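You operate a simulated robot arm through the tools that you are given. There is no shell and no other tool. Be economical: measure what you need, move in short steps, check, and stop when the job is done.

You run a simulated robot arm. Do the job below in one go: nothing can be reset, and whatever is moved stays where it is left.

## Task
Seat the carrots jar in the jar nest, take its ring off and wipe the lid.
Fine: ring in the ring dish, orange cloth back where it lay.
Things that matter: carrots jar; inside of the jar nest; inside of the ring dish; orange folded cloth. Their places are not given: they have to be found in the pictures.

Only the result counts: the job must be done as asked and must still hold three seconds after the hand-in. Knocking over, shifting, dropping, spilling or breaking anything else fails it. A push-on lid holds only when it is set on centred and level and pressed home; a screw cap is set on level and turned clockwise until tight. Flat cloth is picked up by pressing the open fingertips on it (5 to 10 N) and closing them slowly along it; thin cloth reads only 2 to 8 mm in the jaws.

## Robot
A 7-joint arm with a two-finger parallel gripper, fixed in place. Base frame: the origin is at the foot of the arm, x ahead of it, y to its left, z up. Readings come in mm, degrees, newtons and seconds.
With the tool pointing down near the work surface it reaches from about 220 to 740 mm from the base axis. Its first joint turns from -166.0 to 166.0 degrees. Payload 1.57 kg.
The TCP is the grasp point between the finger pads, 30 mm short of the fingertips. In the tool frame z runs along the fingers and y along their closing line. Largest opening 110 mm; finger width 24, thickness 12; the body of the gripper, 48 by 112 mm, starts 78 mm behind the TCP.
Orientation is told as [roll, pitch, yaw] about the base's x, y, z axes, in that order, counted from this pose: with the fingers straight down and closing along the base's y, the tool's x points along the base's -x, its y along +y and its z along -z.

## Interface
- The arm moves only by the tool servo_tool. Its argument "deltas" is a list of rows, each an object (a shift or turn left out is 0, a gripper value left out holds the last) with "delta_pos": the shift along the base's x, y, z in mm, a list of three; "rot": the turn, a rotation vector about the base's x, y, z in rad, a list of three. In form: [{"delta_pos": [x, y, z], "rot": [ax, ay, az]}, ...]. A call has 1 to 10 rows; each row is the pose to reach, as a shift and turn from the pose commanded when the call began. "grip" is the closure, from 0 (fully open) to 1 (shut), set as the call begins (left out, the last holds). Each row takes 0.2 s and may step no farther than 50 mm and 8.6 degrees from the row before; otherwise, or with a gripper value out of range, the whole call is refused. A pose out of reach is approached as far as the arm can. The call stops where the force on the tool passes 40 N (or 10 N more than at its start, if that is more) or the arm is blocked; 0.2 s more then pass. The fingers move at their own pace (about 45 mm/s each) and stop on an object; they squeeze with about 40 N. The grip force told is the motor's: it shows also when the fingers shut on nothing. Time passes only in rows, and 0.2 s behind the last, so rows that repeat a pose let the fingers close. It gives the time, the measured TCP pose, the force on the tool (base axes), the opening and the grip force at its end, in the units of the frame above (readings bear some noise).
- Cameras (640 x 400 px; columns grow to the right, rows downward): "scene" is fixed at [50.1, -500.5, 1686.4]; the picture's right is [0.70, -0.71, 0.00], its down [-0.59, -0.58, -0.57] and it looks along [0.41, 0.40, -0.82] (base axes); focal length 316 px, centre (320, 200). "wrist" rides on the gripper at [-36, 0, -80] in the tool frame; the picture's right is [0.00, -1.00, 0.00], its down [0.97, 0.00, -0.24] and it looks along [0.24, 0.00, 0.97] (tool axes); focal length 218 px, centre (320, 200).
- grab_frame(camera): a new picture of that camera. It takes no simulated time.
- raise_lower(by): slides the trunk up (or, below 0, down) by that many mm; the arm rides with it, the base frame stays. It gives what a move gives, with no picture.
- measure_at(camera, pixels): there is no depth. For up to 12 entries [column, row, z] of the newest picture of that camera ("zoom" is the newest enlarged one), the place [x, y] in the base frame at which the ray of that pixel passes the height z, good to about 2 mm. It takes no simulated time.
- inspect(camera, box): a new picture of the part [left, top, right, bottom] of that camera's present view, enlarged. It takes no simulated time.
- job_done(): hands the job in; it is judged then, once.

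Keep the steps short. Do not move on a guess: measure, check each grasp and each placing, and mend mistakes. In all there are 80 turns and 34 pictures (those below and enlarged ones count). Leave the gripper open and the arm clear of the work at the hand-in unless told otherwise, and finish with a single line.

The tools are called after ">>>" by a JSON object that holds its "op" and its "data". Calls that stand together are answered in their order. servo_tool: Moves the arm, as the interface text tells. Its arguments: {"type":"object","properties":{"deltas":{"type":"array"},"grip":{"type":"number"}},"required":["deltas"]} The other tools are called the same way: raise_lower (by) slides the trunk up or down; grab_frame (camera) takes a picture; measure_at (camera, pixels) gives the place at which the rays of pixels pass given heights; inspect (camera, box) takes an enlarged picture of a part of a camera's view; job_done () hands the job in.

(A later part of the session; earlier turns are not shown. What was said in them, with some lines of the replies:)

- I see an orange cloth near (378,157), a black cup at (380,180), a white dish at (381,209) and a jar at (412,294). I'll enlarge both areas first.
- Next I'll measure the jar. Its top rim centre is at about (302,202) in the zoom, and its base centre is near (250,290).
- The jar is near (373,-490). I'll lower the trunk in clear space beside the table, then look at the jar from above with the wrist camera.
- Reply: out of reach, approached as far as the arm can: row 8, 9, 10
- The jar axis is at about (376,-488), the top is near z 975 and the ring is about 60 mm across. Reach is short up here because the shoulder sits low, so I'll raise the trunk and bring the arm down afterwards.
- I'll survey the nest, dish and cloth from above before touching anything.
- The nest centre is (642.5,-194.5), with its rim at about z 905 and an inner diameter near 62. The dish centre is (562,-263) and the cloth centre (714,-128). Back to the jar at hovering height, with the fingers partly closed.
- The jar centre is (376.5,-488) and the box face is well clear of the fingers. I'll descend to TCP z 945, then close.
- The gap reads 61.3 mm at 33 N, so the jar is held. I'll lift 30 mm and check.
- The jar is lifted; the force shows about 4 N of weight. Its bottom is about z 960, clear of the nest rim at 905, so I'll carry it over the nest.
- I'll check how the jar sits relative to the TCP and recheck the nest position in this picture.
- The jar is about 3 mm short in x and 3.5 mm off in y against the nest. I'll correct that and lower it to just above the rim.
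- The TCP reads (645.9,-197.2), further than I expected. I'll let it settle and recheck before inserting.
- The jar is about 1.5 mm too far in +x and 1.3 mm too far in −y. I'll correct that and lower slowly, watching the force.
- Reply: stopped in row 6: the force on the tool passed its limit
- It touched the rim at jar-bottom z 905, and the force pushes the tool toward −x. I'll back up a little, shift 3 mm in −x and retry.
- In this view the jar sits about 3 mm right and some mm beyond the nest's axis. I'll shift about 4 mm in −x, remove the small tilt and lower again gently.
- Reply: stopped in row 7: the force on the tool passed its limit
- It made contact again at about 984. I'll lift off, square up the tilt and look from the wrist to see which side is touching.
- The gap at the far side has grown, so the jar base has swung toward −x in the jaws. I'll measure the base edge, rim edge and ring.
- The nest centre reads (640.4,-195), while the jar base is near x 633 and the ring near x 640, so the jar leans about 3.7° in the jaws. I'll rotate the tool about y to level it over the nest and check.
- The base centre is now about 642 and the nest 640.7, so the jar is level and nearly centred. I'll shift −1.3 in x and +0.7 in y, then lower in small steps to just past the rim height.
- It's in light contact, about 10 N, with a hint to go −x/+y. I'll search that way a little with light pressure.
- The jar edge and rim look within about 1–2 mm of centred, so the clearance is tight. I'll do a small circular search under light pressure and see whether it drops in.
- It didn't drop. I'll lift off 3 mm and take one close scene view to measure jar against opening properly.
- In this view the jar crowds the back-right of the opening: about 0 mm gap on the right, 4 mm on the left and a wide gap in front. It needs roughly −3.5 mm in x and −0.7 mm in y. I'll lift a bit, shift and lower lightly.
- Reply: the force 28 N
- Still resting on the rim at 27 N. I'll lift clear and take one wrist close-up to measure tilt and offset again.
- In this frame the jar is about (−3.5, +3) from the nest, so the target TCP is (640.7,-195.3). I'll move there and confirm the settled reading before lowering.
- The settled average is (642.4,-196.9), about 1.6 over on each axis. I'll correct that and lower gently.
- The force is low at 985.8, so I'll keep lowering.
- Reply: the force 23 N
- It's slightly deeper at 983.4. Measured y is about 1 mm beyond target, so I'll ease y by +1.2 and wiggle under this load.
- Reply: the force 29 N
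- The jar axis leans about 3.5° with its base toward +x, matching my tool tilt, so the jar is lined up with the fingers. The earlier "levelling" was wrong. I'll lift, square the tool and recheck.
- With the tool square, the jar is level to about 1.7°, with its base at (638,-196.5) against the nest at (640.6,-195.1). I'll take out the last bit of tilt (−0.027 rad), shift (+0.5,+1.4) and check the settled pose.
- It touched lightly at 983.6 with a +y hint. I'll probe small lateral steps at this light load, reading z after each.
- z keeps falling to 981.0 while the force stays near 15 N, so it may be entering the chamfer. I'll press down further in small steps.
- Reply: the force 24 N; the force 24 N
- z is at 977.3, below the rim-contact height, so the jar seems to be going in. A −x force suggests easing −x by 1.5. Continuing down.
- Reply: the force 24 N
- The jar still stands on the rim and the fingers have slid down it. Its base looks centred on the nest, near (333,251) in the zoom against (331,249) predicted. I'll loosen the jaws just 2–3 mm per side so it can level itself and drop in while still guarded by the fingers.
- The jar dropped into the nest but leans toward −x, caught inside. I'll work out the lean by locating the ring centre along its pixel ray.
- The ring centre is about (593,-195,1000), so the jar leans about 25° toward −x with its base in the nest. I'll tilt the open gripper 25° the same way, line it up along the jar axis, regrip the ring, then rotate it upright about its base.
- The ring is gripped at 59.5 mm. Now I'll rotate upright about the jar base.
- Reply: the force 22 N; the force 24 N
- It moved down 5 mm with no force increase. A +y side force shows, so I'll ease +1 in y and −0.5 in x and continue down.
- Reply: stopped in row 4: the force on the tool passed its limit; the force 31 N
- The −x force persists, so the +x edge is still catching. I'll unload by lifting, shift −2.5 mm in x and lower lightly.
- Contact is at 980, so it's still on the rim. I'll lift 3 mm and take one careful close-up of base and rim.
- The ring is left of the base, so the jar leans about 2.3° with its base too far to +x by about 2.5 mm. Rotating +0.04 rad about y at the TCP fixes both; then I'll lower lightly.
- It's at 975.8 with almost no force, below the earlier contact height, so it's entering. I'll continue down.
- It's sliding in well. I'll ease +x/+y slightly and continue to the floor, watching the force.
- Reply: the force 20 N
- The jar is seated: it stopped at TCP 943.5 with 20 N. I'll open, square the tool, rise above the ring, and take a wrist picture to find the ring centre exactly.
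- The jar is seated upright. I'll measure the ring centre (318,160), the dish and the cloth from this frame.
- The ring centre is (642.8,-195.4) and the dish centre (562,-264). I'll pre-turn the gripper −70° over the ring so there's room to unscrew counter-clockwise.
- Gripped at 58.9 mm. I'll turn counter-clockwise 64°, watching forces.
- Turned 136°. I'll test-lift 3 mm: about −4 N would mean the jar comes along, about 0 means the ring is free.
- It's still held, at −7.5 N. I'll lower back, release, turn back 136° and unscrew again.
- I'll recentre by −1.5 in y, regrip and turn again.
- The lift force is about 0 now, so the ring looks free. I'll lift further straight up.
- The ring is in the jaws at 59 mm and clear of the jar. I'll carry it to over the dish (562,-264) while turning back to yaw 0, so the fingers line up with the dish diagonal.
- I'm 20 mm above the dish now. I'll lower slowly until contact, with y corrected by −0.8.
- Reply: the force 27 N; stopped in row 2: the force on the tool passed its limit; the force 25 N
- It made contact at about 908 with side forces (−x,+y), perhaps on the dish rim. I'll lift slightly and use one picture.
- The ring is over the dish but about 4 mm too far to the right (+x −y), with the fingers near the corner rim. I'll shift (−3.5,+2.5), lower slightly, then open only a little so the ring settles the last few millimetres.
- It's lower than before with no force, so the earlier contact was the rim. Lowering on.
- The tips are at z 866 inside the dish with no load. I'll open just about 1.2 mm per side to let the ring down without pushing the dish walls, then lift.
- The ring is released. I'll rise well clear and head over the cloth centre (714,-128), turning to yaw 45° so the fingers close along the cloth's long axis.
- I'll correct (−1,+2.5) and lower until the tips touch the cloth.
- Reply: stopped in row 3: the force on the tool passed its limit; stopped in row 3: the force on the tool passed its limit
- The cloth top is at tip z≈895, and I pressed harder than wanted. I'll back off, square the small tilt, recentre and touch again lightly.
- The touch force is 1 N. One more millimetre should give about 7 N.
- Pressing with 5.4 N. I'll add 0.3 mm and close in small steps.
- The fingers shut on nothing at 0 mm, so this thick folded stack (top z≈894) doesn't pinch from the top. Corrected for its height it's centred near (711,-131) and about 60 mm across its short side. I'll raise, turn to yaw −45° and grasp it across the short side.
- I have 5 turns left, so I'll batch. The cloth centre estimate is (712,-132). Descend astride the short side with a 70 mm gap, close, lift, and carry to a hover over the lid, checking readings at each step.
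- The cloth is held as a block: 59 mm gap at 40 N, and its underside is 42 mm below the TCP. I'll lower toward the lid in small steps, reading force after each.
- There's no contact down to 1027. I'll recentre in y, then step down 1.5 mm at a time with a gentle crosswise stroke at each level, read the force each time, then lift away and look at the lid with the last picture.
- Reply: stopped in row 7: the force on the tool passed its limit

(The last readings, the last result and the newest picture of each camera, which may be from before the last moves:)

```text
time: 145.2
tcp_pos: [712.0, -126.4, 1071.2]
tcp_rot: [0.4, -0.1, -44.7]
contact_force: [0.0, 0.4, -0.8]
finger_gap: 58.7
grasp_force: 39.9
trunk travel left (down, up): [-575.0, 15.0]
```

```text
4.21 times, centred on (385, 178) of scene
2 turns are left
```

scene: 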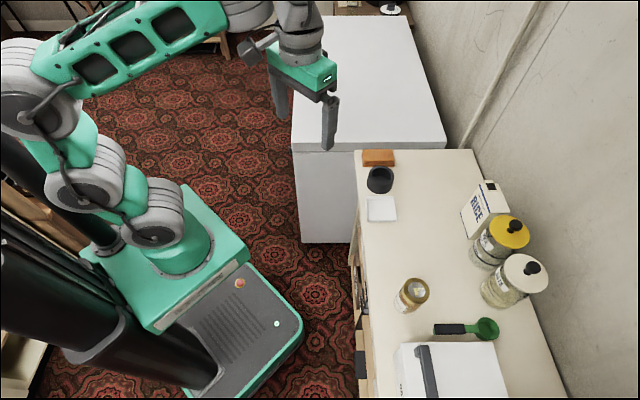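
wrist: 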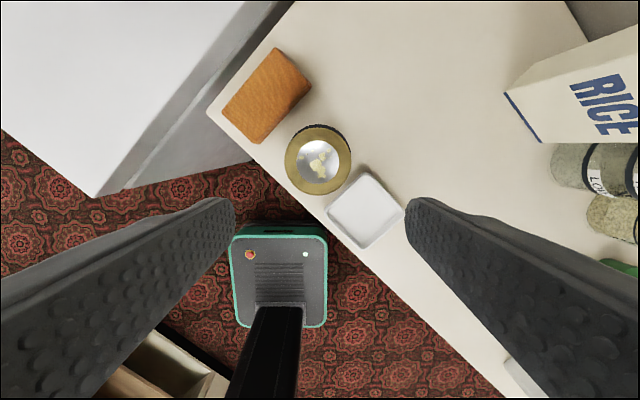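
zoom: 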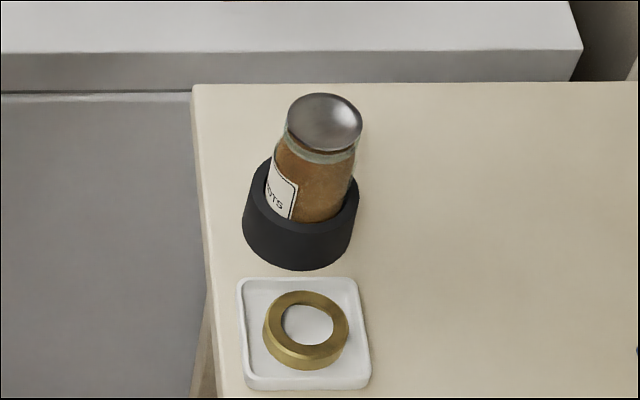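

The lid is clean, the ring lies in the dish and the jar is seated. Now I'll return the cloth to its grasp pose (712.5,-133.3, TCP z≈901.5, yaw −44.6), release with a small opening, and rise clear.

>>> {"op": "servo_tool", "data": {"deltas": [{"delta_pos": [0.5, -6.8, 0]}, {"delta_pos": [0.5, -6.8, -40], "rot": [-0.004, 0.004, 0]}, {"delta_pos": [0.5, -6.8, -80], "rot": [-0.004, 0.004, 0]}, {"delta_pos": [0.5, -6.8, -115], "rot": [-0.004, 0.004, 0]}, {"delta_pos": [0.5, -6.8, -140], "rot": [-0.004, 0.004, 0]}, {"delta_pos": [0.5, -6.8, -155], "rot": [-0.004, 0.004, 0]}, {"delta_pos": [0.5, -6.8, -163], "rot": [-0.004, 0.004, 0]}, {"delta_pos": [0.5, -6.8, -167], "rot": [-0.004, 0.004, 0]}, {"delta_pos": [0.5, -6.8, -169.5], "rot": [-0.004, 0.004, 0]}, {"delta_pos": [0.5, -6.8, -169.5], "rot": [-0.004, 0.004, 0]}]}}

>>> {"op": "servo_tool", "data": {"deltas": [{"delta_pos": [0, 0, 0]}, {"delta_pos": [0, 0, 0]}, {"delta_pos": [0, 0, 0]}], "grip": 0.364}}

>>> {"op": "servo_tool", "data": {"deltas": [{"delta_pos": [0, 0, 10]}, {"delta_pos": [0, 0, 25]}, {"delta_pos": [0, 0, 50]}, {"delta_pos": [0, 0, 90]}, {"delta_pos": [0, 0, 130]}, {"delta_pos": [0, 0, 165]}, {"delta_pos": [0, 0, 185]}, {"delta_pos": [0, 0, 185]}]}}

>>> {"op": "servo_tool", "data": {"deltas": [{"delta_pos": [0, 20, 0]}, {"delta_pos": [-30, 50, 0]}, {"delta_pos": [-70, 75, 0]}, {"delta_pos": [-110, 100, 0]}, {"delta_pos": [-110, 100, 0]}], "grip": 0}}

```text
time: 147.4
tcp_pos: [713.1, -133.9, 901.4]
tcp_rot: [0.2, -0.2, -44.7]
contact_force: [-0.6, 0.4, 14.9]
finger_gap: 58.9
grasp_force: 40.0
trunk travel left (down, up): [-575.0, 15.0]
```

```text
time: 148.2
tcp_pos: [713.1, -133.5, 898.6]
tcp_rot: [0.0, -0.1, -44.7]
contact_force: [-0.4, 0.6, 0.1]
finger_gap: 70.0
grasp_force: 0.1
trunk travel left (down, up): [-575.0, 15.0]
```

```text
time: 150.0
tcp_pos: [713.3, -134.8, 1085.4]
tcp_rot: [0.1, 0.0, -44.7]
contact_force: [-0.1, 0.0, -1.1]
finger_gap: 70.1
grasp_force: 0.0
trunk travel left (down, up): [-575.0, 15.0]
```

```text
time: 151.2
tcp_pos: [601.3, -33.0, 1086.0]
tcp_rot: [0.1, -0.2, -44.7]
contact_force: [0.0, -0.4, 0.4]
finger_gap: 110.0
grasp_force: 0.1
trunk travel left (down, up): [-575.0, 15.0]
1 turns are left
```

The cloth was set down on the surface in its old place and released. The gripper is open and the arm is clear, so I'm handing in.

>>> {"op": "job_done", "data": {}}

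```text
The job is handed in.
```

The jar is seated in the nest, the ring is in the dish and the lid is wiped clean (last picture); the cloth is back at its pick-up spot, by arm readings only.
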